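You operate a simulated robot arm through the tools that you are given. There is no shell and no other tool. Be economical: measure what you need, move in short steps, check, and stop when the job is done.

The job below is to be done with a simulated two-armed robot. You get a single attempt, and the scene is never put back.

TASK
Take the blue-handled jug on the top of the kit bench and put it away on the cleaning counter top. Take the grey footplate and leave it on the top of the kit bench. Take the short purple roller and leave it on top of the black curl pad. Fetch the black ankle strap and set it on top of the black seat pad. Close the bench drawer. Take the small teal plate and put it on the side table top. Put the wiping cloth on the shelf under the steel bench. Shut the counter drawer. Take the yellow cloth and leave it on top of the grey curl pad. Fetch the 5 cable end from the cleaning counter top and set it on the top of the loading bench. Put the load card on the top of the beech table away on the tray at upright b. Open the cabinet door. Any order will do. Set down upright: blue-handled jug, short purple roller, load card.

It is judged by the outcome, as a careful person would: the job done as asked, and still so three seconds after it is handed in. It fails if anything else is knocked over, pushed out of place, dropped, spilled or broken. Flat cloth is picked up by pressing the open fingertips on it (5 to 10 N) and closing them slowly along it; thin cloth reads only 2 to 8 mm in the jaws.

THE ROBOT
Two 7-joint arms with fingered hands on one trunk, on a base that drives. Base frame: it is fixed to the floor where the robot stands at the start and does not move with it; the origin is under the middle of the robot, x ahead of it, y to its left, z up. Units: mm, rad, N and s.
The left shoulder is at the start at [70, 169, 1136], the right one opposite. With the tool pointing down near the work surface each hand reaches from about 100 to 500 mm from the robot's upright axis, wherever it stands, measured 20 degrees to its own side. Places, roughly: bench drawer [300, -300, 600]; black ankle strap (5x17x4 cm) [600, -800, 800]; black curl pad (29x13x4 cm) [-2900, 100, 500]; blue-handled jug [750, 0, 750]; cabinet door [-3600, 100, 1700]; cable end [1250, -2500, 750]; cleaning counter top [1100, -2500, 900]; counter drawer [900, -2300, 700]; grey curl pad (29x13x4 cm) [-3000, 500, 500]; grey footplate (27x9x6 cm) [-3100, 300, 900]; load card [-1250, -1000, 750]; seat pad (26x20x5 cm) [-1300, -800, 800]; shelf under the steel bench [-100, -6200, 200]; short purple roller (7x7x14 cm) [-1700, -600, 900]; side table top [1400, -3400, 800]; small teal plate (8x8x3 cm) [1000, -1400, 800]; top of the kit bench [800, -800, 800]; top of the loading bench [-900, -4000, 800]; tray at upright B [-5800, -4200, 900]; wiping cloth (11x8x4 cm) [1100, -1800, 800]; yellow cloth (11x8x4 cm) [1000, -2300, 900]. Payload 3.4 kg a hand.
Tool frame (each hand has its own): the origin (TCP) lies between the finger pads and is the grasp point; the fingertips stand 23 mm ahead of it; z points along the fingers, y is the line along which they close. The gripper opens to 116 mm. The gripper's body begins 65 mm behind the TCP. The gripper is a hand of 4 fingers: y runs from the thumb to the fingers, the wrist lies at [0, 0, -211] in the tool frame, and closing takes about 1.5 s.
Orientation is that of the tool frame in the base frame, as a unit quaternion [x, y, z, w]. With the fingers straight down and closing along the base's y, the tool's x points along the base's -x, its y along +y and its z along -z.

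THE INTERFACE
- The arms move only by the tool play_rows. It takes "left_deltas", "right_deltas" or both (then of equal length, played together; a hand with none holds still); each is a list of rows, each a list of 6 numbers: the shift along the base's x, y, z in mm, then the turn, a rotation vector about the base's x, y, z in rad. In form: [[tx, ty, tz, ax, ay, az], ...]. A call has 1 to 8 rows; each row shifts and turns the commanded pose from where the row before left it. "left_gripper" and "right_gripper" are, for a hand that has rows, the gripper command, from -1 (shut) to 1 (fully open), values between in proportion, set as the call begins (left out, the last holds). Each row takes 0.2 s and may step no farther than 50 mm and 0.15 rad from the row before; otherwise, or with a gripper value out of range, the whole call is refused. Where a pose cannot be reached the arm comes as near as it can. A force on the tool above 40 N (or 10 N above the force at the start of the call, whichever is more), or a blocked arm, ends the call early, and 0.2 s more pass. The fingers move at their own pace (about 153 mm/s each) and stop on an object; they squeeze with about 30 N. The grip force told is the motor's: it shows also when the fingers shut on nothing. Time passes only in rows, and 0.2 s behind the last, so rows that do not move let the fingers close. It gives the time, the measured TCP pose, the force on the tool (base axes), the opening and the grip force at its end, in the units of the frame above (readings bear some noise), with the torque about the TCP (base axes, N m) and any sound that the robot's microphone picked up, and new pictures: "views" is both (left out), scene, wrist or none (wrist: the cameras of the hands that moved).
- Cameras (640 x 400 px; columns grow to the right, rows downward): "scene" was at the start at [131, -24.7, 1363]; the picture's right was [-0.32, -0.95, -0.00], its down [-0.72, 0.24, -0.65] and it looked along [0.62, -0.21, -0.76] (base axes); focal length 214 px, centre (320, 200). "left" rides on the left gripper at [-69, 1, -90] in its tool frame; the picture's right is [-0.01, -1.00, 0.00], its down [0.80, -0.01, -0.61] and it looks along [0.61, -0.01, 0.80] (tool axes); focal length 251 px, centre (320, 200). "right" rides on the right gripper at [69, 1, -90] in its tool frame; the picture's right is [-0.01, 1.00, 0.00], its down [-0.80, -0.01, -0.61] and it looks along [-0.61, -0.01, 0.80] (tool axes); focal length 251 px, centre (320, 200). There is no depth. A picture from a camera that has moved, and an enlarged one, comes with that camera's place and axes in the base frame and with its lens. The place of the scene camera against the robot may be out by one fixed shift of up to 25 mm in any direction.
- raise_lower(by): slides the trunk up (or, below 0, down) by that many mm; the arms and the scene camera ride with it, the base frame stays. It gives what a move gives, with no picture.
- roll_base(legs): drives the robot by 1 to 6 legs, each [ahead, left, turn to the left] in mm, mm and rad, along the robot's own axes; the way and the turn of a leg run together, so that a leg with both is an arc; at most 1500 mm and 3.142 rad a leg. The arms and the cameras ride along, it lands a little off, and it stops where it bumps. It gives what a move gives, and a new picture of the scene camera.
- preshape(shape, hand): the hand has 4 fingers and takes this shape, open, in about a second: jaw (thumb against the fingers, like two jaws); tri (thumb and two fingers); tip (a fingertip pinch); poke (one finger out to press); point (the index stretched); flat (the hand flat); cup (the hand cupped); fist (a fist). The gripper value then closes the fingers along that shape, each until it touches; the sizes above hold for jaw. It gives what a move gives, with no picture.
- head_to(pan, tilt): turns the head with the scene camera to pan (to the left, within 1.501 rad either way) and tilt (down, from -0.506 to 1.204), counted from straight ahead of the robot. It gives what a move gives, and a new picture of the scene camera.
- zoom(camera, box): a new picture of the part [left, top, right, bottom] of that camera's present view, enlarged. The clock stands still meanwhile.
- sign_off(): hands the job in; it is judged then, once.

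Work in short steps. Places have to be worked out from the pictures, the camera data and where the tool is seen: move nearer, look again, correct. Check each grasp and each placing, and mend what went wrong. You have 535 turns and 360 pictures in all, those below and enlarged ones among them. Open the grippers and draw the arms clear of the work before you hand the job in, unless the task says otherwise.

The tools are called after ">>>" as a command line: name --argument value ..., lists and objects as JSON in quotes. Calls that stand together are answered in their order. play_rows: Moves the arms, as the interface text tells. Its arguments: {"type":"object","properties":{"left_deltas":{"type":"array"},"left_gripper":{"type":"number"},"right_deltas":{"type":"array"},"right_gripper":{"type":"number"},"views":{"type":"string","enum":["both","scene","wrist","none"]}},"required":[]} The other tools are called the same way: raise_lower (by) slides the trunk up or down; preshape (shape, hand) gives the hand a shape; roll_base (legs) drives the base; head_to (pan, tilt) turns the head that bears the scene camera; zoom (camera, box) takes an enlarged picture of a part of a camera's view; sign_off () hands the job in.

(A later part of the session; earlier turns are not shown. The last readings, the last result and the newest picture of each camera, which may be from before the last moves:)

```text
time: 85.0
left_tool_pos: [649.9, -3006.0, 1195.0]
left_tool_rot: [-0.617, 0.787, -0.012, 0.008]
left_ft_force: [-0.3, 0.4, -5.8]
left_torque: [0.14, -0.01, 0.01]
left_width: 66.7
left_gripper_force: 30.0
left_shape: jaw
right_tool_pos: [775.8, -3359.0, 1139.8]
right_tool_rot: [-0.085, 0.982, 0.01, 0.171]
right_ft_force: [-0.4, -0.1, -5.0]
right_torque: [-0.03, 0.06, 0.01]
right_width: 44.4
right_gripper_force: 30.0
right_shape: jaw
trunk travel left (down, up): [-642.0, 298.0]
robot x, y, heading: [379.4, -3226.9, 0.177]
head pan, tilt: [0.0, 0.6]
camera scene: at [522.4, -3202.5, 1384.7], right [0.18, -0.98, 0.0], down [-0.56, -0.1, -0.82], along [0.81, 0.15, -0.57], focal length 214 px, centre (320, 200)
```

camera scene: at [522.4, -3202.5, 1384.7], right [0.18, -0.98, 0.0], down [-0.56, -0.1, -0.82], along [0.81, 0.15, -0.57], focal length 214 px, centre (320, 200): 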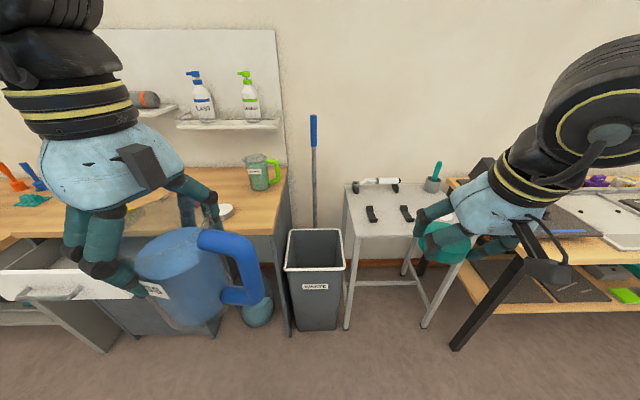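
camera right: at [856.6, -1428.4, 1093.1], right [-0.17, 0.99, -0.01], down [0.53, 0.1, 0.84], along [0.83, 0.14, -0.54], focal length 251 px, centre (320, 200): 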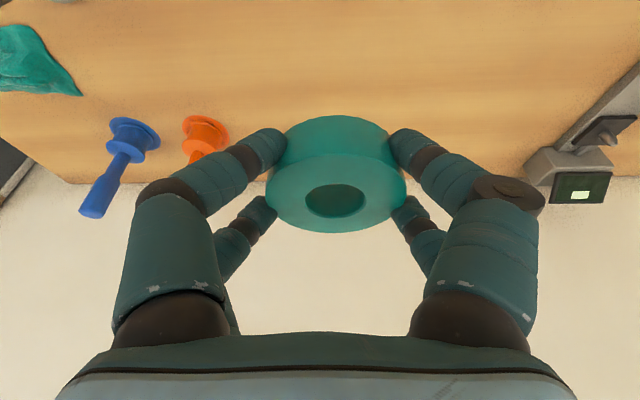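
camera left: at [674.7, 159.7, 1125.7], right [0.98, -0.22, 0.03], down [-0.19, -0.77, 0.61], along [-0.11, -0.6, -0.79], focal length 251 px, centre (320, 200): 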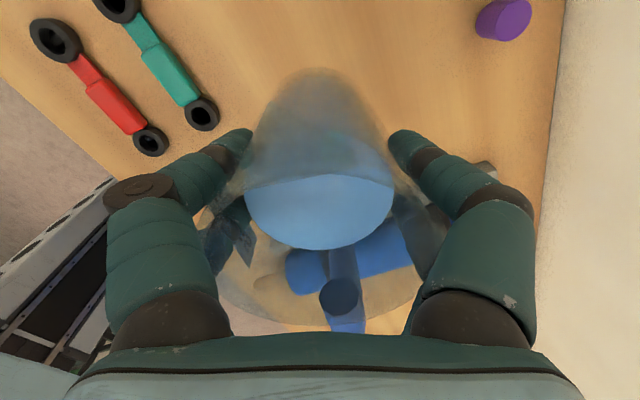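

I zoom on the side table to find free room.

>>> zoom --camera "scene" --box '[320, 150, 520, 275]'

```text
3.20 times, centred on (420, 212) of scene
camera zoom: at [522.4, -3202.5, 1384.7], right [0.18, -0.98, 0.0], down [-0.56, -0.1, -0.82], along [0.81, 0.15, -0.57], focal length 686 px, centre (0, 160)
```

zoom: 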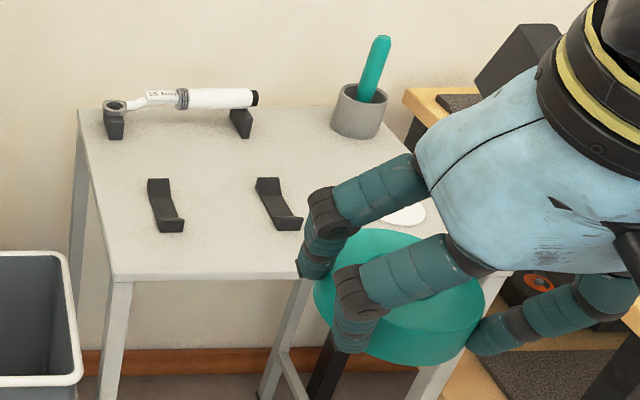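

The right hand hides part of it; I take a wrist picture, and shift the right hand a bit left out of the way.

>>> play_rows --right_deltas '[[-30, 10, 20, 0, 0, 0], [-30, 10, 20, 0, 0, 0], [-30, 10, 20, 0, 0, 0]]' --views "both"

```text
time: 85.8
left_tool_pos: [648.9, -3007.1, 1195.8]
left_tool_rot: [-0.617, 0.787, -0.011, 0.007]
left_ft_force: [0.1, 0.7, -5.6]
left_torque: [0.16, 0.0, 0.03]
left_width: 66.1
left_gripper_force: 30.0
left_shape: jaw
right_tool_pos: [685.3, -3329.0, 1201.0]
right_tool_rot: [-0.085, 0.982, 0.01, 0.171]
right_ft_force: [0.1, 0.1, -4.4]
right_torque: [-0.06, 0.06, -0.01]
right_width: 44.3
right_gripper_force: 30.2
right_shape: jaw
trunk travel left (down, up): [-642.0, 298.0]
robot x, y, heading: [373.8, -3227.4, 0.182]
head pan, tilt: [0.0, 0.6]
camera scene: at [521.6, -3202.5, 1384.8], right [0.18, -0.98, 0.0], down [-0.56, -0.1, -0.82], along [0.81, 0.15, -0.57], focal length 214 px, centre (320, 200)
camera right: at [591.6, -3344.2, 1262.4], right [-0.16, 0.99, -0.01], down [0.53, 0.09, 0.84], along [0.83, 0.13, -0.54], focal length 251 px, centre (320, 200)
```

scene: 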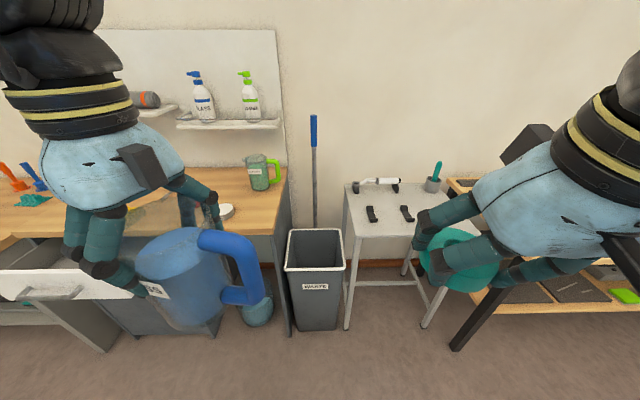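
right: 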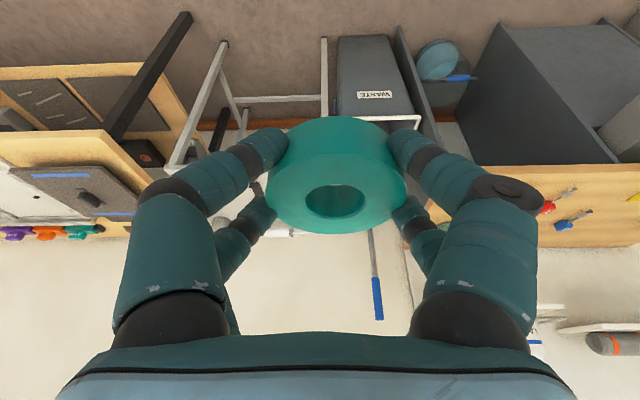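

>>> play_rows --right_deltas '[[-10, -40, 10, 0, 0, 0], [-10, -40, 10, 0, 0, 0], [-10, -40, 10, 0, 0, 0], [-10, -40, 10, 0, 0, 0], [0, -40, 0, 0, 0, 0]]' --views "none"

>>> zoom --camera "scene" --box '[320, 150, 520, 275]'

```text
time: 87.0
left_tool_pos: [648.1, -3007.8, 1196.1]
left_tool_rot: [-0.618, 0.786, -0.012, 0.008]
left_ft_force: [-0.6, -0.4, -5.2]
left_torque: [0.19, 0.01, 0.01]
left_width: 66.2
left_gripper_force: 30.8
left_shape: jaw
right_tool_pos: [646.8, -3531.5, 1239.2]
right_tool_rot: [-0.084, 0.982, 0.011, 0.171]
right_ft_force: [-0.7, 0.3, -5.4]
right_torque: [-0.05, 0.06, 0.01]
right_width: 42.3
right_gripper_force: 30.1
right_shape: jaw
trunk travel left (down, up): [-642.0, 298.0]
robot x, y, heading: [374.1, -3227.8, 0.181]
head pan, tilt: [0.0, 0.6]
```

```text
3.20 times, centred on (420, 212) of scene
camera zoom: at [522.2, -3204.5, 1384.8], right [0.18, -0.98, 0.0], down [-0.56, -0.1, -0.82], along [0.81, 0.15, -0.57], focal length 686 px, centre (0, 160)
```

zoom: 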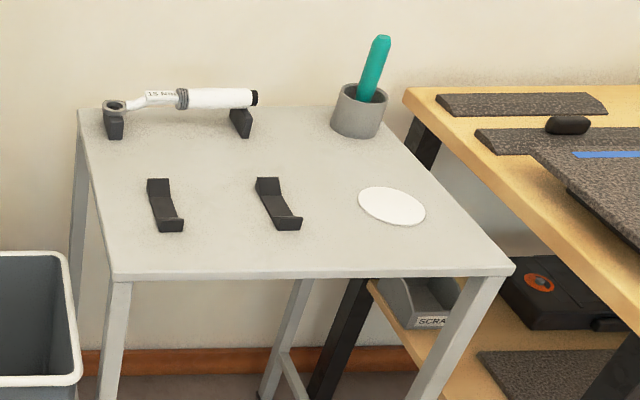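

Free spot: the front right of the table, between the second bracket and the white disc. I drive to stand before it.

>>> roll_base --legs '[[0, -295, 0.005], [200, 0, 0]]'

>>> play_rows --right_deltas '[[30, 35, -10, 0, 0, 0], [30, 35, -10, 0, 0, 0], [30, 35, -10, 0, 0, 0], [30, 30, -20, 0, 0, 0]]' --views "both"

```text
time: 90.2
left_tool_pos: [897.1, -3257.2, 1198.5]
left_tool_rot: [-0.621, 0.784, -0.012, 0.009]
left_ft_force: [0.3, -0.2, -5.6]
left_torque: [0.17, 0.0, -0.02]
left_width: 66.4
left_gripper_force: 29.9
left_shape: jaw
right_tool_pos: [897.6, -3778.1, 1239.6]
right_tool_rot: [-0.087, 0.981, 0.01, 0.172]
right_ft_force: [-0.2, 0.5, -4.7]
right_torque: [-0.05, 0.02, -0.01]
right_width: 42.1
right_gripper_force: 29.8
right_shape: jaw
trunk travel left (down, up): [-642.0, 298.0]
robot x, y, heading: [625.5, -3476.0, 0.188]
head pan, tilt: [0.0, 0.6]
camera scene: at [770.8, -3452.4, 1385.0], right [0.19, -0.98, 0.0], down [-0.55, -0.11, -0.83], along [0.81, 0.16, -0.56], focal length 214 px, centre (320, 200)
```

scene: 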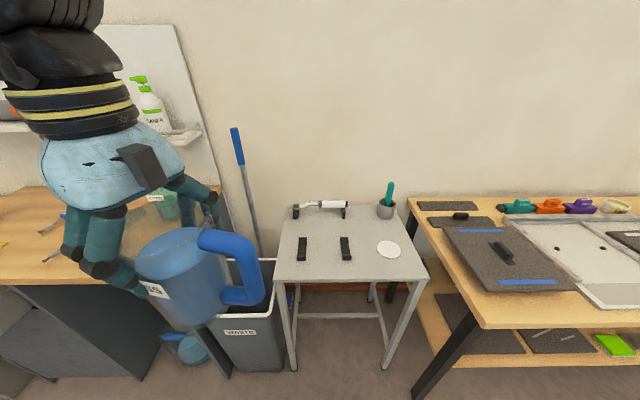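

```text
time: 91.2
left_tool_pos: [900.4, -3253.7, 1195.9]
left_tool_rot: [-0.62, 0.784, -0.011, 0.007]
left_ft_force: [-0.2, 0.1, -6.0]
left_torque: [0.16, -0.03, -0.03]
left_width: 66.1
left_gripper_force: 30.1
left_shape: jaw
right_tool_pos: [1021.9, -3639.5, 1187.3]
right_tool_rot: [-0.089, 0.981, 0.011, 0.17]
right_ft_force: [0.9, 0.6, -4.6]
right_torque: [-0.05, 0.07, -0.02]
right_width: 42.0
right_gripper_force: 30.2
right_shape: jaw
trunk travel left (down, up): [-642.0, 298.0]
robot x, y, heading: [628.3, -3482.0, 0.19]
head pan, tilt: [0.0, 0.6]
camera scene: at [774.8, -3450.3, 1384.4], right [0.19, -0.98, 0.0], down [-0.56, -0.11, -0.82], along [0.81, 0.16, -0.57], focal length 214 px, centre (320, 200)
camera right: at [928.5, -3656.2, 1250.7], right [-0.17, 0.99, -0.01], down [0.54, 0.1, 0.84], along [0.83, 0.14, -0.54], focal length 251 px, centre (320, 200)
```

scene: 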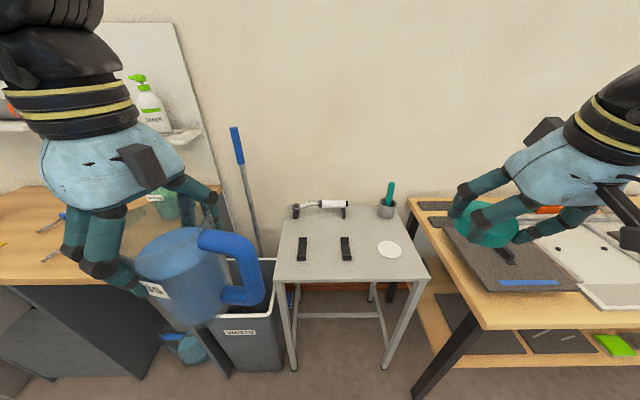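
right: 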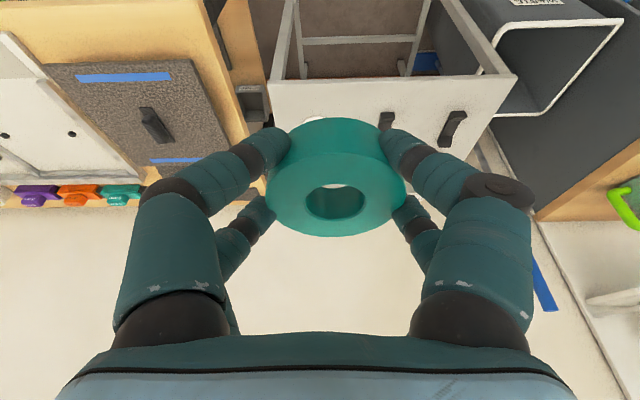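

By two views the table top is at about z 770, the target plate spot near (1258, -3551). I drive 65 ahead, lower the trunk 130, and bring the plate over.

>>> roll_base --legs '[[65, 0, 0]]'

>>> raise_lower --by -130

>>> play_rows --right_deltas '[[35, 15, -20, 0, 0, 0], [35, 15, -20, 0, 0, 0], [35, 15, -20, 0, 0, 0], [35, 15, -20, 0, 0, 0], [33, 17, -20, 0, 0, 0]]' --views "both"

```text
time: 92.2
left_tool_pos: [958.4, -3243.1, 1196.6]
left_tool_rot: [-0.62, 0.785, -0.013, 0.009]
left_ft_force: [-0.1, -0.9, -5.1]
left_torque: [0.17, -0.03, 0.01]
left_width: 66.2
left_gripper_force: 29.9
left_shape: jaw
right_tool_pos: [1079.6, -3630.1, 1189.6]
right_tool_rot: [-0.088, 0.981, 0.01, 0.173]
right_ft_force: [-0.6, -1.1, -4.8]
right_torque: [-0.02, 0.07, 0.01]
right_width: 41.9
right_gripper_force: 30.1
right_shape: jaw
trunk travel left (down, up): [-642.0, 298.0]
robot x, y, heading: [693.0, -3467.4, 0.186]
head pan, tilt: [0.0, 0.6]
camera scene: at [832.5, -3440.4, 1385.2], right [0.19, -0.98, 0.0], down [-0.55, -0.11, -0.83], along [0.81, 0.16, -0.56], focal length 214 px, centre (320, 200)
```

scene: 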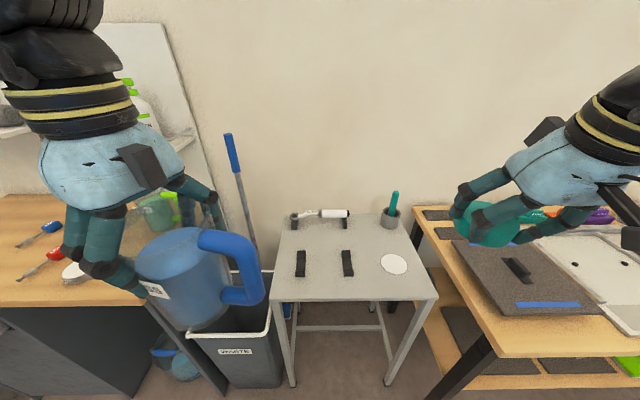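

```text
time: 93.8
left_tool_pos: [962.1, -3242.3, 1066.6]
left_tool_rot: [-0.62, 0.784, -0.011, 0.008]
left_ft_force: [0.0, -0.1, -5.4]
left_torque: [0.19, -0.01, 0.0]
left_width: 66.4
left_gripper_force: 29.7
left_shape: jaw
right_tool_pos: [1083.2, -3630.0, 1058.6]
right_tool_rot: [-0.087, 0.981, 0.01, 0.172]
right_ft_force: [-0.3, -0.7, -4.9]
right_torque: [-0.06, 0.08, 0.02]
right_width: 41.7
right_gripper_force: 29.6
right_shape: jaw
trunk travel left (down, up): [-512.0, 428.0]
robot x, y, heading: [689.2, -3463.9, 0.191]
head pan, tilt: [0.0, 0.6]
```

```text
time: 95.0
left_tool_pos: [964.4, -3241.7, 1066.3]
left_tool_rot: [-0.62, 0.784, -0.012, 0.006]
left_ft_force: [0.3, -0.3, -6.5]
left_torque: [0.19, 0.0, 0.03]
left_width: 66.4
left_gripper_force: 29.7
left_shape: jaw
right_tool_pos: [1258.3, -3552.6, 957.0]
right_tool_rot: [-0.088, 0.981, 0.011, 0.17]
right_ft_force: [0.9, 0.4, -4.5]
right_torque: [-0.04, 0.09, -0.04]
right_width: 42.0
right_gripper_force: 29.9
right_shape: jaw
trunk travel left (down, up): [-512.0, 428.0]
robot x, y, heading: [691.2, -3466.3, 0.188]
head pan, tilt: [0.0, 0.6]
camera scene: at [838.6, -3439.1, 1254.4], right [0.19, -0.98, 0.0], down [-0.56, -0.11, -0.82], along [0.81, 0.16, -0.57], focal length 214 px, centre (320, 200)
camera right: at [1164.9, -3568.3, 1018.7], right [-0.17, 0.99, -0.01], down [0.54, 0.1, 0.84], along [0.83, 0.14, -0.54], focal length 251 px, centre (320, 200)
```

scene: 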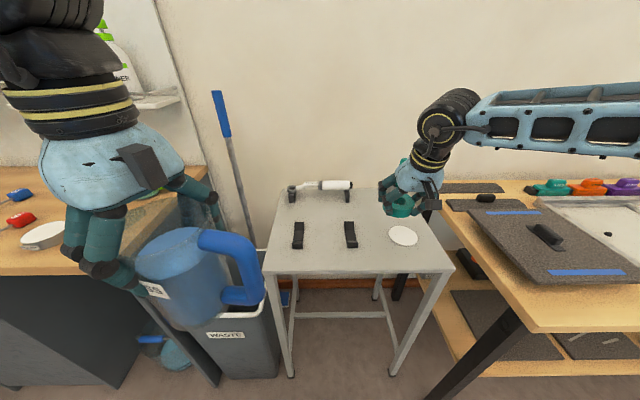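
right: 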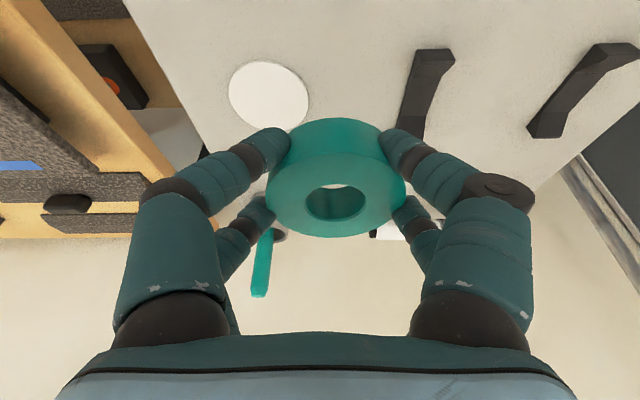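

Disc and bracket positions agree with the wrist view; the spot is free. I lower the plate.

>>> play_rows --right_deltas '[[0, 0, -40, 0, 0, 0], [0, 0, -40, 0, 0, 0], [0, 0, -30, 0, 0, 0], [0, 0, -25, 0, 0, 0]]' --views "both"

```text
time: 96.0
left_tool_pos: [963.4, -3241.7, 1066.9]
left_tool_rot: [-0.619, 0.785, -0.011, 0.008]
left_ft_force: [0.3, 0.9, -5.4]
left_torque: [0.2, 0.0, 0.0]
left_width: 66.5
left_gripper_force: 30.2
left_shape: jaw
right_tool_pos: [1257.1, -3552.5, 822.7]
right_tool_rot: [-0.088, 0.981, 0.01, 0.171]
right_ft_force: [0.4, 0.1, -5.7]
right_torque: [-0.06, 0.06, -0.02]
right_width: 41.5
right_gripper_force: 29.8
right_shape: jaw
trunk travel left (down, up): [-512.0, 428.0]
robot x, y, heading: [694.3, -3465.6, 0.192]
head pan, tilt: [0.0, 0.6]
camera scene: at [837.5, -3439.5, 1254.6], right [0.19, -0.98, 0.0], down [-0.56, -0.11, -0.82], along [0.81, 0.16, -0.57], focal length 214 px, centre (320, 200)
camera right: at [1163.4, -3568.2, 884.8], right [-0.17, 0.99, -0.01], down [0.53, 0.1, 0.84], along [0.83, 0.14, -0.54], focal length 251 px, centre (320, 200)
```

scene: 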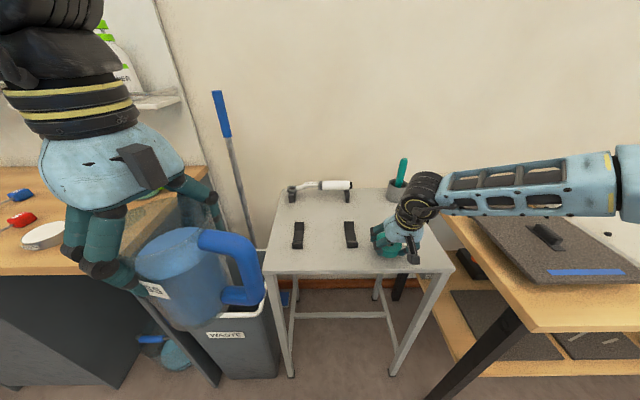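
right: 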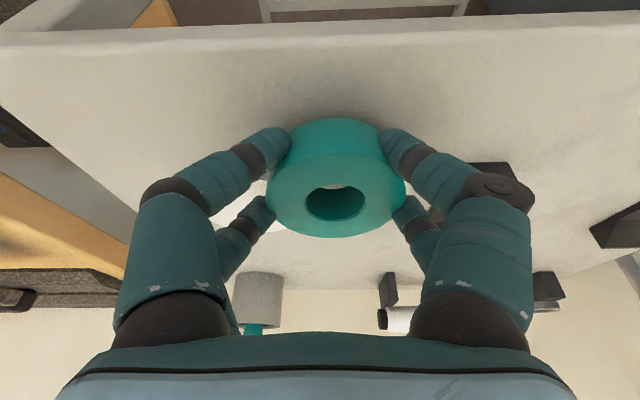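

Plenty of room to the edge and the bracket. I creep down to contact.

>>> play_rows --right_deltas '[[0, 0, -8, 0, 0, 0], [0, 0, -6, 0, 0, 0], [0, 0, -5, 0, 0, 0], [0, 0, -4, 0, 0, 0], [0, 0, -4, 0, 0, 0]]' --views "wrist"

```text
time: 97.0
left_tool_pos: [957.9, -3243.5, 1068.3]
left_tool_rot: [-0.619, 0.785, -0.013, 0.009]
left_ft_force: [-0.4, 0.2, -5.7]
left_torque: [0.15, -0.04, -0.01]
left_width: 66.2
left_gripper_force: 30.1
left_shape: jaw
right_tool_pos: [1256.7, -3552.9, 810.1]
right_tool_rot: [-0.087, 0.98, 0.012, 0.18]
right_ft_force: [-4.9, -4.1, 17.5]
right_torque: [0.03, 0.69, 0.15]
right_width: 43.0
right_gripper_force: 29.8
right_shape: jaw
trunk travel left (down, up): [-512.0, 428.0]
robot x, y, heading: [690.3, -3466.2, 0.191]
head pan, tilt: [0.0, 0.6]
stopped in row 4 (right hand): the force on the tool passed its limit (the readings are from after the stop); the commanded pose is now the measured one
camera right: at [1162.4, -3568.6, 870.6], right [-0.17, 0.99, 0.0], down [0.52, 0.09, 0.85], along [0.84, 0.14, -0.53], focal length 251 px, centre (320, 200)
```

right: 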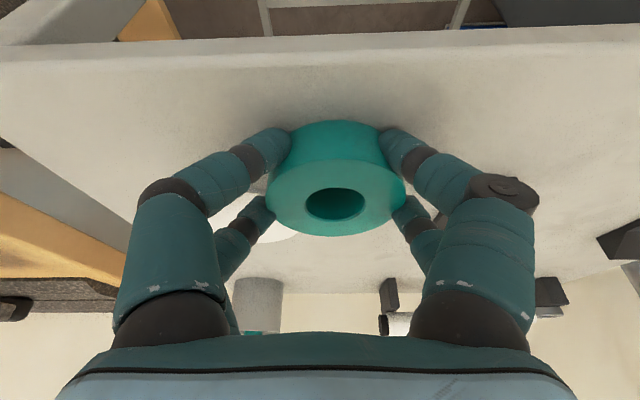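

Contact. I open part way and then lift.

>>> play_rows --right_deltas '[[0, 0, 1, 0, 0, 0], [0, 0, 0, 0, 0, 0], [0, 0, 0, 0, 0, 0], [0, 0, 0, 0, 0, 0]]' --right_gripper 0.5 --views "wrist"

>>> play_rows --right_deltas '[[0, 0, 25, 0, 0, 0], [0, 0, 40, 0, 0, 0], [0, 0, 45, 0, 0, 0], [-15, 0, 40, 0, 0, 0], [-35, 0, 30, 0, 0, 0], [-40, -10, 20, 0, 0, 0], [-40, -10, 0, 0, 0, 0]]' --views "both"

```text
time: 98.0
left_tool_pos: [959.3, -3243.2, 1067.3]
left_tool_rot: [-0.62, 0.785, -0.012, 0.009]
left_ft_force: [-0.3, -1.2, -5.0]
left_torque: [0.19, -0.01, 0.01]
left_width: 66.4
left_gripper_force: 30.1
left_shape: jaw
right_tool_pos: [1258.7, -3552.1, 810.2]
right_tool_rot: [-0.087, 0.98, 0.013, 0.179]
right_ft_force: [3.9, -6.7, 22.3]
right_torque: [0.63, 0.34, 0.03]
right_width: 81.3
right_gripper_force: 0.0
right_shape: jaw
trunk travel left (down, up): [-512.0, 428.0]
robot x, y, heading: [690.7, -3467.2, 0.188]
head pan, tilt: [0.0, 0.6]
camera right: at [1163.3, -3569.0, 870.7], right [-0.17, 0.99, 0.0], down [0.52, 0.09, 0.85], along [0.84, 0.14, -0.53], focal length 251 px, centre (320, 200)
```

right: 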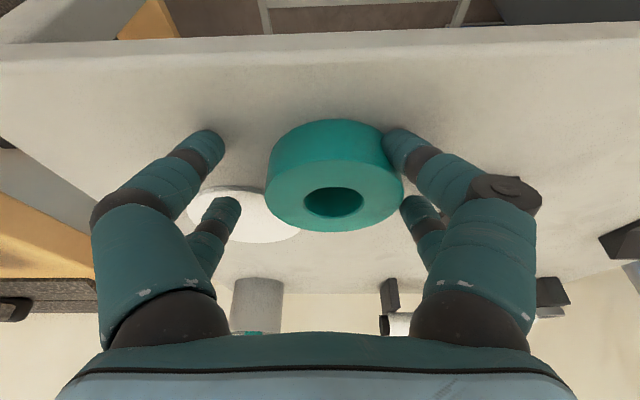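

```text
time: 99.5
left_tool_pos: [960.5, -3242.3, 1068.2]
left_tool_rot: [-0.62, 0.785, -0.013, 0.008]
left_ft_force: [-0.5, 0.5, -6.1]
left_torque: [0.2, -0.01, 0.01]
left_width: 66.4
left_gripper_force: 30.1
left_shape: jaw
right_tool_pos: [1125.6, -3571.9, 1009.3]
right_tool_rot: [-0.087, 0.98, 0.012, 0.178]
right_ft_force: [0.5, 0.8, 0.7]
right_torque: [0.01, -0.03, -0.01]
right_width: 86.8
right_gripper_force: 0.0
right_shape: jaw
trunk travel left (down, up): [-512.0, 428.0]
robot x, y, heading: [689.0, -3468.2, 0.19]
head pan, tilt: [0.0, 0.6]
camera scene: at [834.1, -3439.9, 1255.0], right [0.19, -0.98, 0.0], down [-0.55, -0.11, -0.83], along [0.81, 0.16, -0.56], focal length 214 px, centre (320, 200)
camera right: at [1032.1, -3588.6, 1070.1], right [-0.17, 0.99, 0.0], down [0.52, 0.09, 0.85], along [0.84, 0.14, -0.53], focal length 251 px, centre (320, 200)
```

scene: 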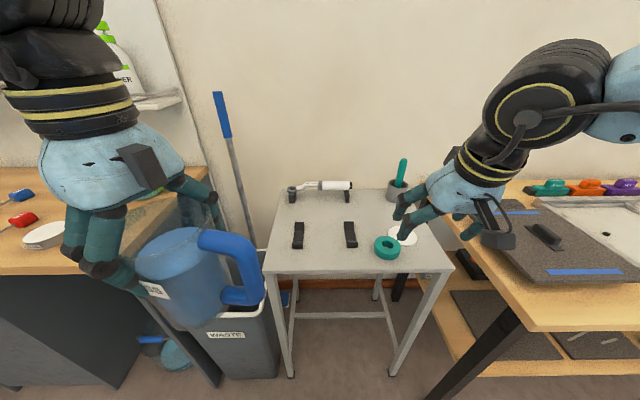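
right: 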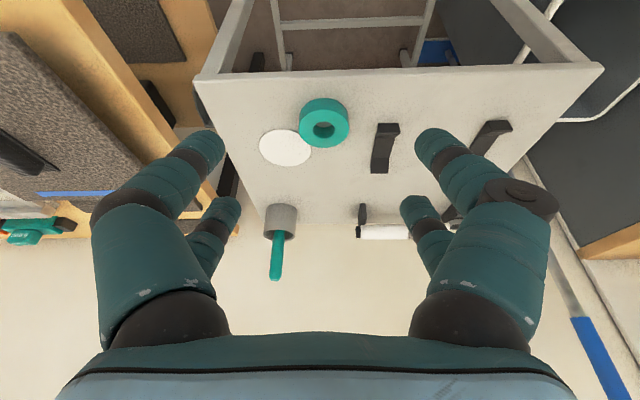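

>>> zoom --camera "scene" --box '[330, 200, 450, 275]'

```text
5.33 times, centred on (390, 238) of scene
camera zoom: at [834.1, -3439.9, 1255.0], right [0.19, -0.98, 0.0], down [-0.55, -0.11, -0.83], along [0.81, 0.16, -0.56], focal length 1144 px, centre (-53, 0)
```

zoom: 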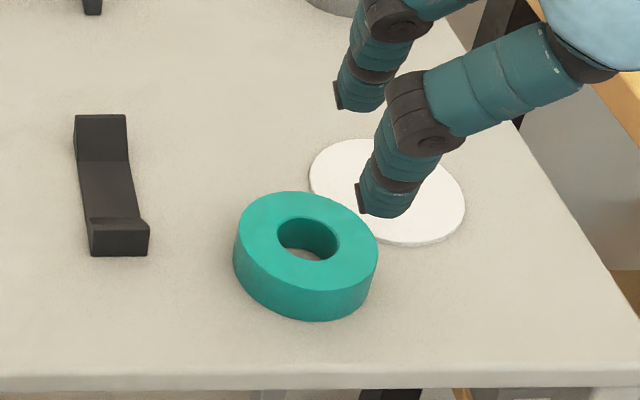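

The plate lies flat and free. I back off, raise the trunk, and drive left to the counter drawer.

>>> roll_base --legs '[[-350, 0, 0], [0, 1300, 0]]'

>>> raise_lower --by 130

>>> head_to --pan -0.15 --tilt 0.65

```text
time: 108.0
left_tool_pos: [368.4, -2029.1, 1065.7]
left_tool_rot: [-0.621, 0.784, -0.012, 0.008]
left_ft_force: [-0.9, -0.1, -6.1]
left_torque: [0.18, 0.0, -0.03]
left_width: 66.3
left_gripper_force: 30.4
left_shape: jaw
right_tool_pos: [535.0, -2358.3, 1008.8]
right_tool_rot: [-0.089, 0.98, 0.012, 0.176]
right_ft_force: [-0.4, -0.3, -0.2]
right_torque: [0.02, 0.01, 0.01]
right_width: 86.5
right_gripper_force: 0.0
right_shape: jaw
trunk travel left (down, up): [-512.0, 428.0]
robot x, y, heading: [98.8, -2258.9, 0.192]
head pan, tilt: [0.0, 0.6]
camera scene: at [243.3, -2226.6, 1254.8], right [0.19, -0.98, 0.0], down [-0.55, -0.11, -0.82], along [0.81, 0.16, -0.57], focal length 214 px, centre (320, 200)
```

scene: 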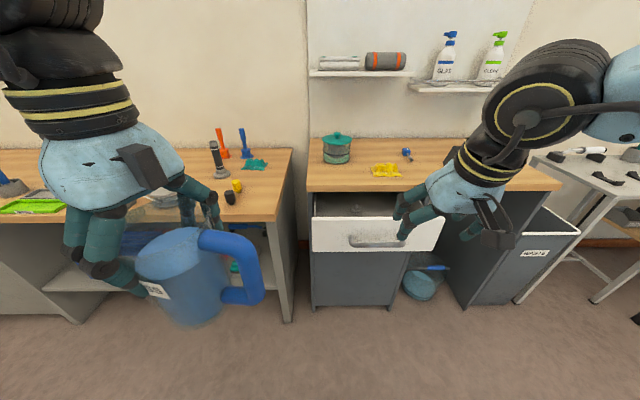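

```text
time: 109.5
left_tool_pos: [367.6, -2028.9, 1195.5]
left_tool_rot: [-0.622, 0.783, -0.012, 0.009]
left_ft_force: [-0.4, -0.6, -5.7]
left_torque: [0.18, -0.01, -0.01]
left_width: 66.2
left_gripper_force: 30.1
left_shape: jaw
right_tool_pos: [535.8, -2358.6, 1138.8]
right_tool_rot: [-0.089, 0.98, 0.011, 0.177]
right_ft_force: [-0.3, -0.1, -0.2]
right_torque: [0.01, 0.0, 0.01]
right_width: 86.7
right_gripper_force: 0.1
right_shape: jaw
trunk travel left (down, up): [-642.0, 298.0]
robot x, y, heading: [99.0, -2255.5, 0.193]
head pan, tilt: [0.0, 0.6]
```

```text
time: 110.2
left_tool_pos: [369.5, -2028.5, 1196.9]
left_tool_rot: [-0.621, 0.784, -0.011, 0.008]
left_ft_force: [0.3, -0.6, -5.5]
left_torque: [0.14, 0.02, -0.02]
left_width: 66.4
left_gripper_force: 30.2
left_shape: jaw
right_tool_pos: [536.0, -2359.0, 1138.8]
right_tool_rot: [-0.089, 0.98, 0.012, 0.177]
right_ft_force: [0.9, -0.4, -0.1]
right_torque: [0.04, 0.01, -0.01]
right_width: 86.6
right_gripper_force: 0.1
right_shape: jaw
trunk travel left (down, up): [-642.0, 298.0]
robot x, y, heading: [99.7, -2255.0, 0.194]
head pan, tilt: [-0.15, 0.649]
camera scene: at [243.4, -2239.8, 1380.5], right [0.04, -1.0, 0.0], down [-0.6, -0.03, -0.8], along [0.8, 0.04, -0.6], focal length 214 px, centre (320, 200)
```

scene: 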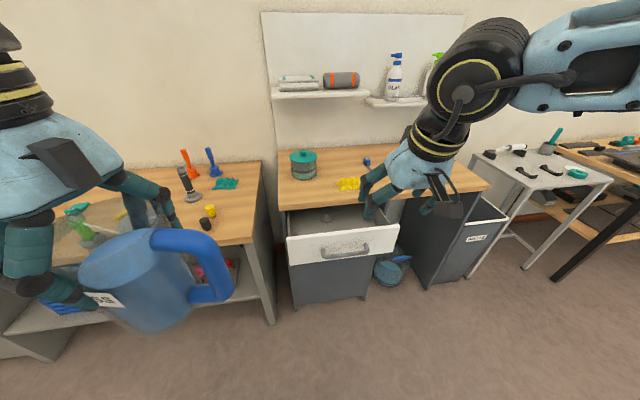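

I close the right hand and tip it forward to push the drawer panel, and take a wrist look.

>>> play_rows --right_deltas '[[-15, -3, -20, 0.028, -0.147, 0], [-15, -3, -20, 0.028, -0.147, 0], [-15, -3, -20, 0.028, -0.147, 0], [-15, -3, -20, 0.028, -0.147, 0], [0, 0, -20, 0.028, -0.147, 0], [0, 0, -20, 0.028, -0.147, 0]]' --right_gripper -1 --views "both"

```text
time: 111.6
left_tool_pos: [370.7, -2032.4, 1196.8]
left_tool_rot: [-0.621, 0.784, -0.011, 0.007]
left_ft_force: [-0.1, 0.2, -6.5]
left_torque: [0.17, 0.03, -0.01]
left_width: 66.5
left_gripper_force: 30.0
left_shape: jaw
right_tool_pos: [567.9, -2392.3, 1224.7]
right_tool_rot: [-0.072, 0.822, 0.051, 0.562]
right_ft_force: [0.6, -1.1, -0.8]
right_torque: [0.03, 0.0, 0.02]
right_width: 0.0
right_gripper_force: 30.3
right_shape: jaw
right hand out of reach, approached as far as the arm can: row 2, 3, 4, 5, 6
trunk travel left (down, up): [-642.0, 298.0]
robot x, y, heading: [97.7, -2253.3, 0.192]
head pan, tilt: [-0.15, 0.649]
camera scene: at [245.9, -2242.3, 1380.3], right [0.04, -1.0, 0.0], down [-0.61, -0.02, -0.8], along [0.79, 0.04, -0.61], focal length 214 px, centre (320, 200)
camera right: at [462.4, -2410.5, 1194.7], right [-0.17, 0.98, 0.01], down [-0.27, -0.06, 0.96], along [0.95, 0.16, 0.28], focal length 251 px, centre (320, 200)
```

scene: 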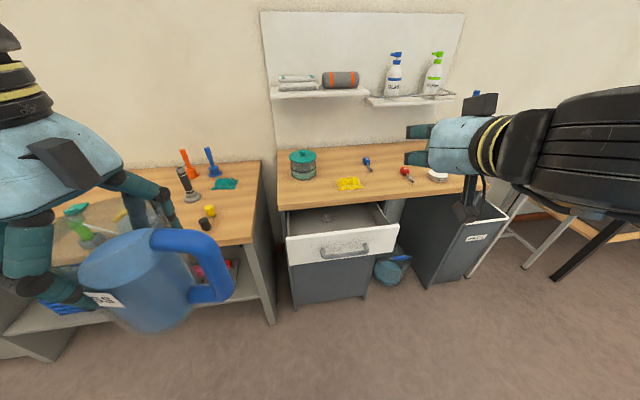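
right: 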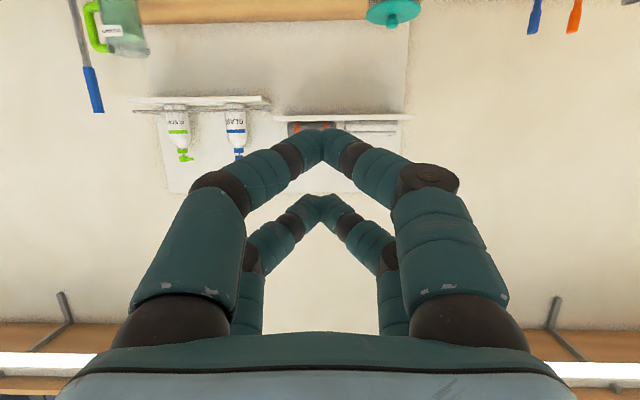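

The low pose needs a lower trunk: I pull the jug in, lower the trunk 410, and shift left to centre on the panel.

>>> play_rows --left_deltas '[[-40, -8, 10, 0, 0, 0], [-40, -8, 10, 0, 0, 0], [0, 0, 10, 0, 0, 0]]' --views "none"

>>> raise_lower --by -410

>>> roll_base --legs '[[90, 45, 0]]'

>>> head_to --pan -0.4 --tilt 0.5

```text
time: 112.4
left_tool_pos: [289.8, -2045.8, 1226.4]
left_tool_rot: [-0.621, 0.784, -0.012, 0.008]
left_ft_force: [0.4, -0.2, -4.9]
left_torque: [0.2, -0.01, 0.02]
left_width: 66.4
left_gripper_force: 30.4
left_shape: jaw
right_tool_pos: [568.0, -2388.5, 1226.7]
right_tool_rot: [-0.073, 0.822, 0.05, 0.563]
right_ft_force: [0.2, -0.1, 0.7]
right_torque: [-0.02, 0.01, 0.02]
right_width: 0.2
right_gripper_force: 29.7
right_shape: jaw
trunk travel left (down, up): [-642.0, 298.0]
robot x, y, heading: [101.8, -2251.9, 0.194]
head pan, tilt: [-0.15, 0.649]
```

```text
refused: -410 is not a number from -400 to 400
```

```text
time: 113.6
left_tool_pos: [367.4, -1984.5, 1227.1]
left_tool_rot: [-0.622, 0.783, -0.012, 0.009]
left_ft_force: [-0.1, -0.2, -5.4]
left_torque: [0.17, 0.01, -0.01]
left_width: 66.5
left_gripper_force: 29.9
left_shape: jaw
right_tool_pos: [646.7, -2327.8, 1225.3]
right_tool_rot: [-0.072, 0.822, 0.05, 0.563]
right_ft_force: [-0.2, 0.5, -0.4]
right_torque: [-0.03, 0.03, 0.0]
right_width: 0.2
right_gripper_force: 29.8
right_shape: jaw
trunk travel left (down, up): [-642.0, 298.0]
robot x, y, heading: [180.4, -2192.9, 0.195]
head pan, tilt: [-0.15, 0.649]
camera scene: at [322.2, -2178.8, 1380.7], right [0.04, -1.0, 0.0], down [-0.6, -0.03, -0.8], along [0.8, 0.03, -0.6], focal length 214 px, centre (320, 200)
```

scene: 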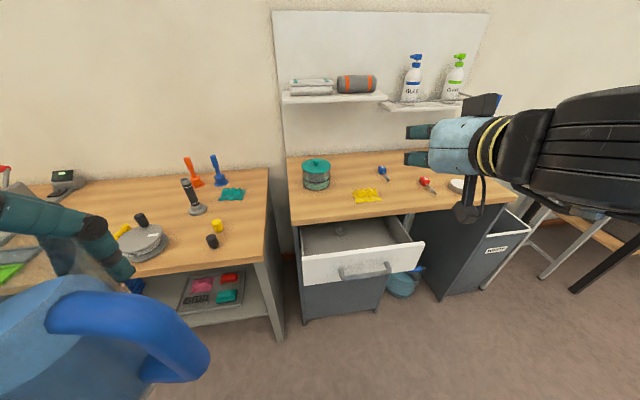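

```text
time: 114.3
left_tool_pos: [368.8, -1983.0, 1227.2]
left_tool_rot: [-0.621, 0.784, -0.012, 0.007]
left_ft_force: [0.2, 0.3, -5.5]
left_torque: [0.21, -0.02, 0.02]
left_width: 66.3
left_gripper_force: 30.0
left_shape: jaw
right_tool_pos: [646.9, -2326.7, 1226.5]
right_tool_rot: [-0.073, 0.823, 0.05, 0.562]
right_ft_force: [-0.3, -0.3, 0.1]
right_torque: [-0.02, 0.0, -0.01]
right_width: 0.0
right_gripper_force: 30.0
right_shape: jaw
trunk travel left (down, up): [-642.0, 298.0]
robot x, y, heading: [179.9, -2196.3, 0.195]
head pan, tilt: [-0.4, 0.499]
camera scene: at [325.9, -2199.8, 1393.8], right [-0.2, -0.98, 0.0], down [-0.47, 0.1, -0.88], along [0.86, -0.18, -0.48], focal length 214 px, centre (320, 200)
```

scene: 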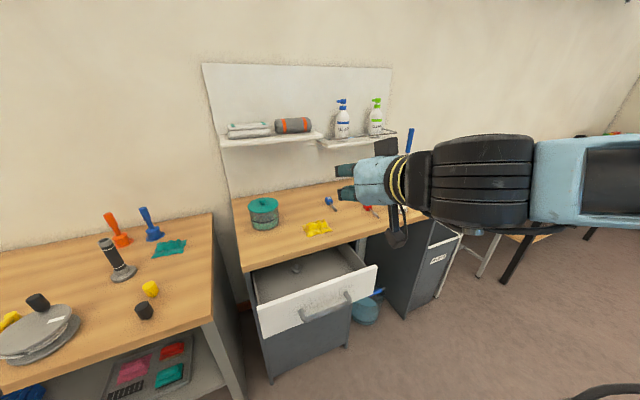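

I back off 120 for safety and lower the trunk.

>>> roll_base --legs '[[-130, 0, 0]]'

>>> raise_lower --by -400

>>> head_to --pan -0.2 --tilt 0.5

```text
time: 115.6
left_tool_pos: [242.5, -2006.8, 1226.4]
left_tool_rot: [-0.622, 0.783, -0.011, 0.007]
left_ft_force: [-0.3, 0.3, -5.1]
left_torque: [0.22, 0.02, 0.02]
left_width: 66.3
left_gripper_force: 30.1
left_shape: jaw
right_tool_pos: [520.7, -2352.6, 1226.4]
right_tool_rot: [-0.073, 0.823, 0.05, 0.561]
right_ft_force: [0.3, -0.3, -0.3]
right_torque: [-0.01, -0.03, 0.02]
right_width: 0.1
right_gripper_force: 30.0
right_shape: jaw
trunk travel left (down, up): [-642.0, 298.0]
robot x, y, heading: [50.3, -2218.0, 0.191]
head pan, tilt: [-0.4, 0.499]
camera scene: at [199.6, -2225.0, 1393.7], right [-0.2, -0.98, 0.0], down [-0.47, 0.1, -0.88], along [0.86, -0.18, -0.48], focal length 214 px, centre (320, 200)
```

scene: 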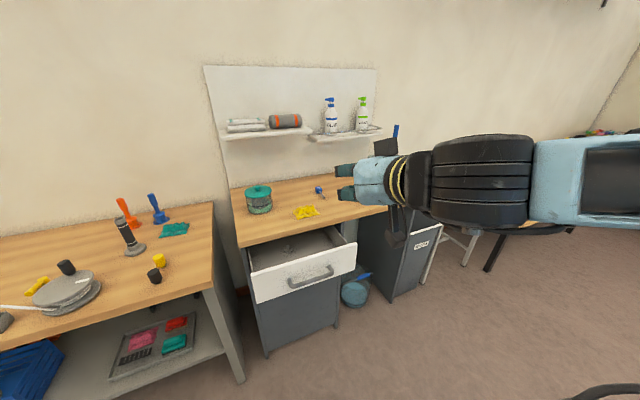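

```text
time: 119.5
left_tool_pos: [241.1, -2009.0, 827.2]
left_tool_rot: [-0.621, 0.783, -0.011, 0.008]
left_ft_force: [0.0, -0.3, -5.2]
left_torque: [0.18, -0.01, -0.02]
left_width: 66.4
left_gripper_force: 29.1
left_shape: jaw
right_tool_pos: [519.1, -2353.0, 826.9]
right_tool_rot: [-0.072, 0.822, 0.05, 0.563]
right_ft_force: [-0.6, 0.1, -0.7]
right_torque: [-0.01, 0.02, -0.03]
right_width: 0.1
right_gripper_force: 29.6
right_shape: jaw
trunk travel left (down, up): [-242.0, 698.0]
robot x, y, heading: [53.6, -2218.1, 0.194]
head pan, tilt: [-0.4, 0.499]
```

```text
time: 120.2
left_tool_pos: [241.0, -2008.8, 826.8]
left_tool_rot: [-0.621, 0.784, -0.011, 0.008]
left_ft_force: [-0.9, 0.0, -5.4]
left_torque: [0.16, 0.02, -0.01]
left_width: 66.2
left_gripper_force: 30.1
left_shape: jaw
right_tool_pos: [518.7, -2351.5, 826.5]
right_tool_rot: [-0.073, 0.822, 0.051, 0.562]
right_ft_force: [0.0, 0.1, 0.0]
right_torque: [0.02, 0.04, 0.0]
right_width: 0.1
right_gripper_force: 29.5
right_shape: jaw
trunk travel left (down, up): [-242.0, 698.0]
robot x, y, heading: [51.2, -2216.1, 0.192]
head pan, tilt: [-0.201, 0.499]
camera scene: at [199.8, -2207.6, 993.9], right [-0.01, -1.0, 0.0], down [-0.48, 0.0, -0.88], along [0.88, -0.01, -0.48], focal length 214 px, centre (320, 200)
```

scene: 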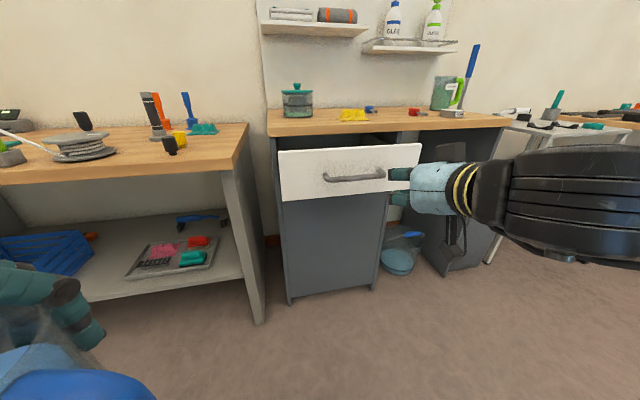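

Panel now triangulated: top at z about 823, face from (725,-2107) to (815,-2502), handle about z 750. I lower 35 more and drive up to the panel.

>>> raise_lower --by -35

>>> roll_base --legs '[[190, 0, 0]]'

```text
time: 121.0
left_tool_pos: [241.0, -2009.2, 791.6]
left_tool_rot: [-0.622, 0.783, -0.011, 0.008]
left_ft_force: [0.2, 0.5, -5.6]
left_torque: [0.16, -0.02, 0.0]
left_width: 66.0
left_gripper_force: 29.9
left_shape: jaw
right_tool_pos: [518.1, -2352.6, 791.9]
right_tool_rot: [-0.073, 0.822, 0.05, 0.563]
right_ft_force: [0.1, 0.2, -0.2]
right_torque: [0.01, 0.02, 0.0]
right_width: 0.2
right_gripper_force: 30.8
right_shape: jaw
trunk travel left (down, up): [-207.0, 733.0]
robot x, y, heading: [53.6, -2219.0, 0.196]
head pan, tilt: [-0.201, 0.499]
```

```text
time: 122.5
left_tool_pos: [427.9, -1972.1, 791.4]
left_tool_rot: [-0.621, 0.783, -0.012, 0.008]
left_ft_force: [0.9, 0.1, -6.3]
left_torque: [0.17, 0.03, -0.02]
left_width: 66.5
left_gripper_force: 29.9
left_shape: jaw
right_tool_pos: [706.8, -2314.6, 790.9]
right_tool_rot: [-0.073, 0.822, 0.05, 0.562]
right_ft_force: [0.4, 0.0, 0.0]
right_torque: [-0.01, 0.0, 0.03]
right_width: 0.0
right_gripper_force: 30.0
right_shape: jaw
trunk travel left (down, up): [-207.0, 733.0]
robot x, y, heading: [239.6, -2179.7, 0.196]
head pan, tilt: [-0.201, 0.499]
camera scene: at [387.4, -2170.5, 958.8], right [-0.01, -1.0, 0.0], down [-0.48, 0.0, -0.88], along [0.88, -0.01, -0.48], focal length 214 px, centre (320, 200)
```

scene: 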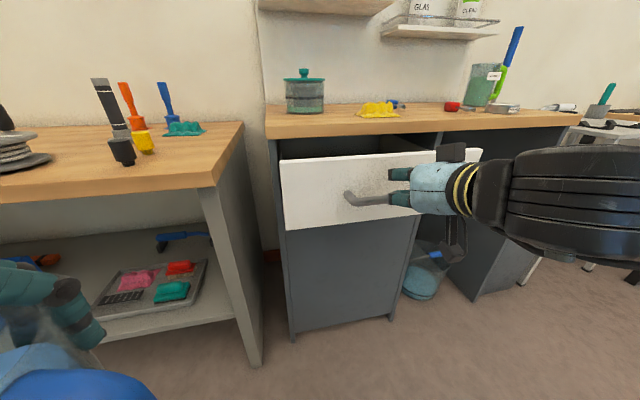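

The lower finger pair is level with the handle; I raise 18 mm and push by driving.

>>> raise_lower --by 18

>>> roll_base --legs '[[110, 0, 0]]'

```text
time: 123.2
left_tool_pos: [427.7, -1971.6, 809.9]
left_tool_rot: [-0.621, 0.784, -0.011, 0.009]
left_ft_force: [0.0, 0.6, -4.7]
left_torque: [0.18, 0.01, -0.03]
left_width: 66.4
left_gripper_force: 30.0
left_shape: jaw
right_tool_pos: [706.0, -2315.8, 808.3]
right_tool_rot: [-0.073, 0.821, 0.051, 0.563]
right_ft_force: [-0.5, -0.3, 0.3]
right_torque: [0.01, 0.01, -0.01]
right_width: 0.1
right_gripper_force: 30.3
right_shape: jaw
trunk travel left (down, up): [-225.0, 715.0]
robot x, y, heading: [239.5, -2183.1, 0.194]
head pan, tilt: [-0.201, 0.499]
```

```text
time: 124.4
left_tool_pos: [536.7, -1951.8, 810.2]
left_tool_rot: [-0.622, 0.783, -0.011, 0.008]
left_ft_force: [0.0, 0.6, -6.0]
left_torque: [0.18, -0.04, 0.0]
left_width: 66.1
left_gripper_force: 29.5
left_shape: jaw
right_tool_pos: [814.3, -2294.2, 808.9]
right_tool_rot: [-0.073, 0.822, 0.05, 0.562]
right_ft_force: [0.7, 0.8, -0.4]
right_torque: [0.02, 0.02, -0.02]
right_width: 0.0
right_gripper_force: 30.3
right_shape: jaw
trunk travel left (down, up): [-225.0, 715.0]
robot x, y, heading: [345.2, -2158.5, 0.202]
head pan, tilt: [-0.201, 0.499]
camera scene: at [495.3, -2149.2, 976.8], right [-0.01, -1.0, 0.0], down [-0.48, 0.0, -0.88], along [0.88, -0.01, -0.48], focal length 214 px, centre (320, 200)
```

scene: 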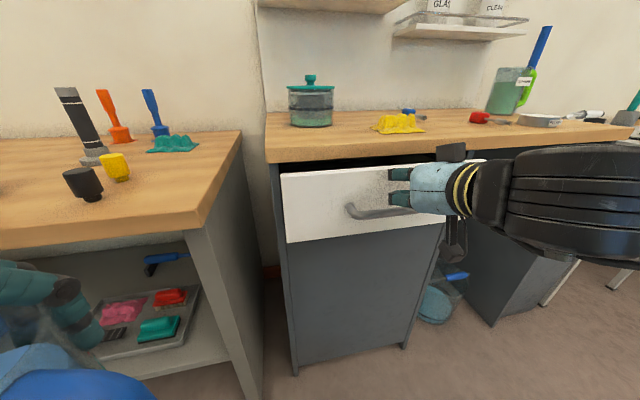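

Still about 40 mm open. I finish with the arm under the force stop.

>>> play_rows --right_deltas '[[12, 2, 0, 0, 0, 0], [12, 2, 0, 0, 0, 0], [12, 2, 0, 0, 0, 0], [12, 2, 0, 0, 0, 0], [12, 2, 0, 0, 0, 0], [12, 2, 0, 0, 0, 0]]' --views "scene"

```text
time: 125.7
left_tool_pos: [531.4, -1952.7, 810.7]
left_tool_rot: [-0.621, 0.784, -0.013, 0.011]
left_ft_force: [0.0, -0.5, -6.0]
left_torque: [0.2, -0.02, -0.03]
left_width: 66.2
left_gripper_force: 30.1
left_shape: jaw
right_tool_pos: [868.7, -2286.0, 808.3]
right_tool_rot: [-0.073, 0.823, 0.05, 0.561]
right_ft_force: [-29.0, -6.2, 3.1]
right_torque: [0.09, -0.49, -0.04]
right_width: 0.0
right_gripper_force: 30.2
right_shape: jaw
trunk travel left (down, up): [-225.0, 715.0]
robot x, y, heading: [346.4, -2159.0, 0.192]
head pan, tilt: [-0.201, 0.499]
stopped in row 6 (right hand): the force on the tool passed its limit (the readings are from after the stop); the commanded pose is now the measured one
camera scene: at [488.6, -2150.9, 977.9], right [-0.01, -1.0, 0.0], down [-0.47, 0.01, -0.88], along [0.88, -0.01, -0.47], focal length 214 px, centre (320, 200)
```

scene: 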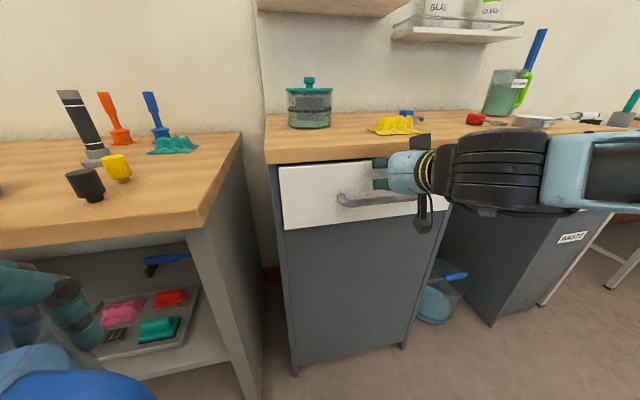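

>>> zoom --camera "scene" --box '[250, 130, 490, 280]'

```text
2.67 times, centred on (370, 205) of scene
camera zoom: at [488.6, -2150.9, 977.9], right [-0.01, -1.0, 0.0], down [-0.47, 0.01, -0.88], along [0.88, -0.01, -0.47], focal length 572 px, centre (187, 187)
```

zoom: 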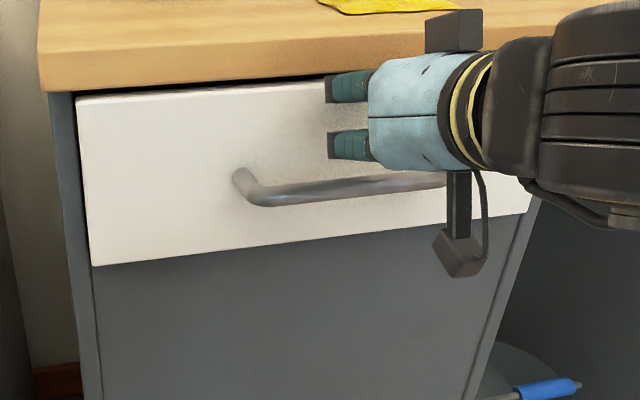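

Looks shut; I test with one more push a little lower.

>>> play_rows --right_deltas '[[-15, -3, 0, 0, 0, 0], [0, 0, -22, 0, 0, 0], [12, 2, 0, 0, 0, 0], [8, 2, 0, 0, 0, 0], [8, 2, 0, 0, 0, 0], [8, 2, 0, 0, 0, 0]]' --views "none"

```text
time: 126.7
left_tool_pos: [529.8, -1952.3, 811.5]
left_tool_rot: [-0.62, 0.785, -0.013, 0.01]
left_ft_force: [-0.1, 0.2, -5.7]
left_torque: [0.18, 0.0, 0.0]
left_width: 66.4
left_gripper_force: 29.7
left_shape: jaw
right_tool_pos: [867.2, -2284.7, 785.4]
right_tool_rot: [-0.075, 0.823, 0.05, 0.561]
right_ft_force: [-30.4, -7.0, 10.4]
right_torque: [0.07, -0.37, -0.03]
right_width: 0.0
right_gripper_force: 29.9
right_shape: jaw
trunk travel left (down, up): [-225.0, 715.0]
robot x, y, heading: [344.3, -2158.1, 0.183]
head pan, tilt: [-0.201, 0.499]
stopped in row 4 (right hand): the force on the tool passed its limit (the readings are from after the stop); the commanded pose is now the measured one
```

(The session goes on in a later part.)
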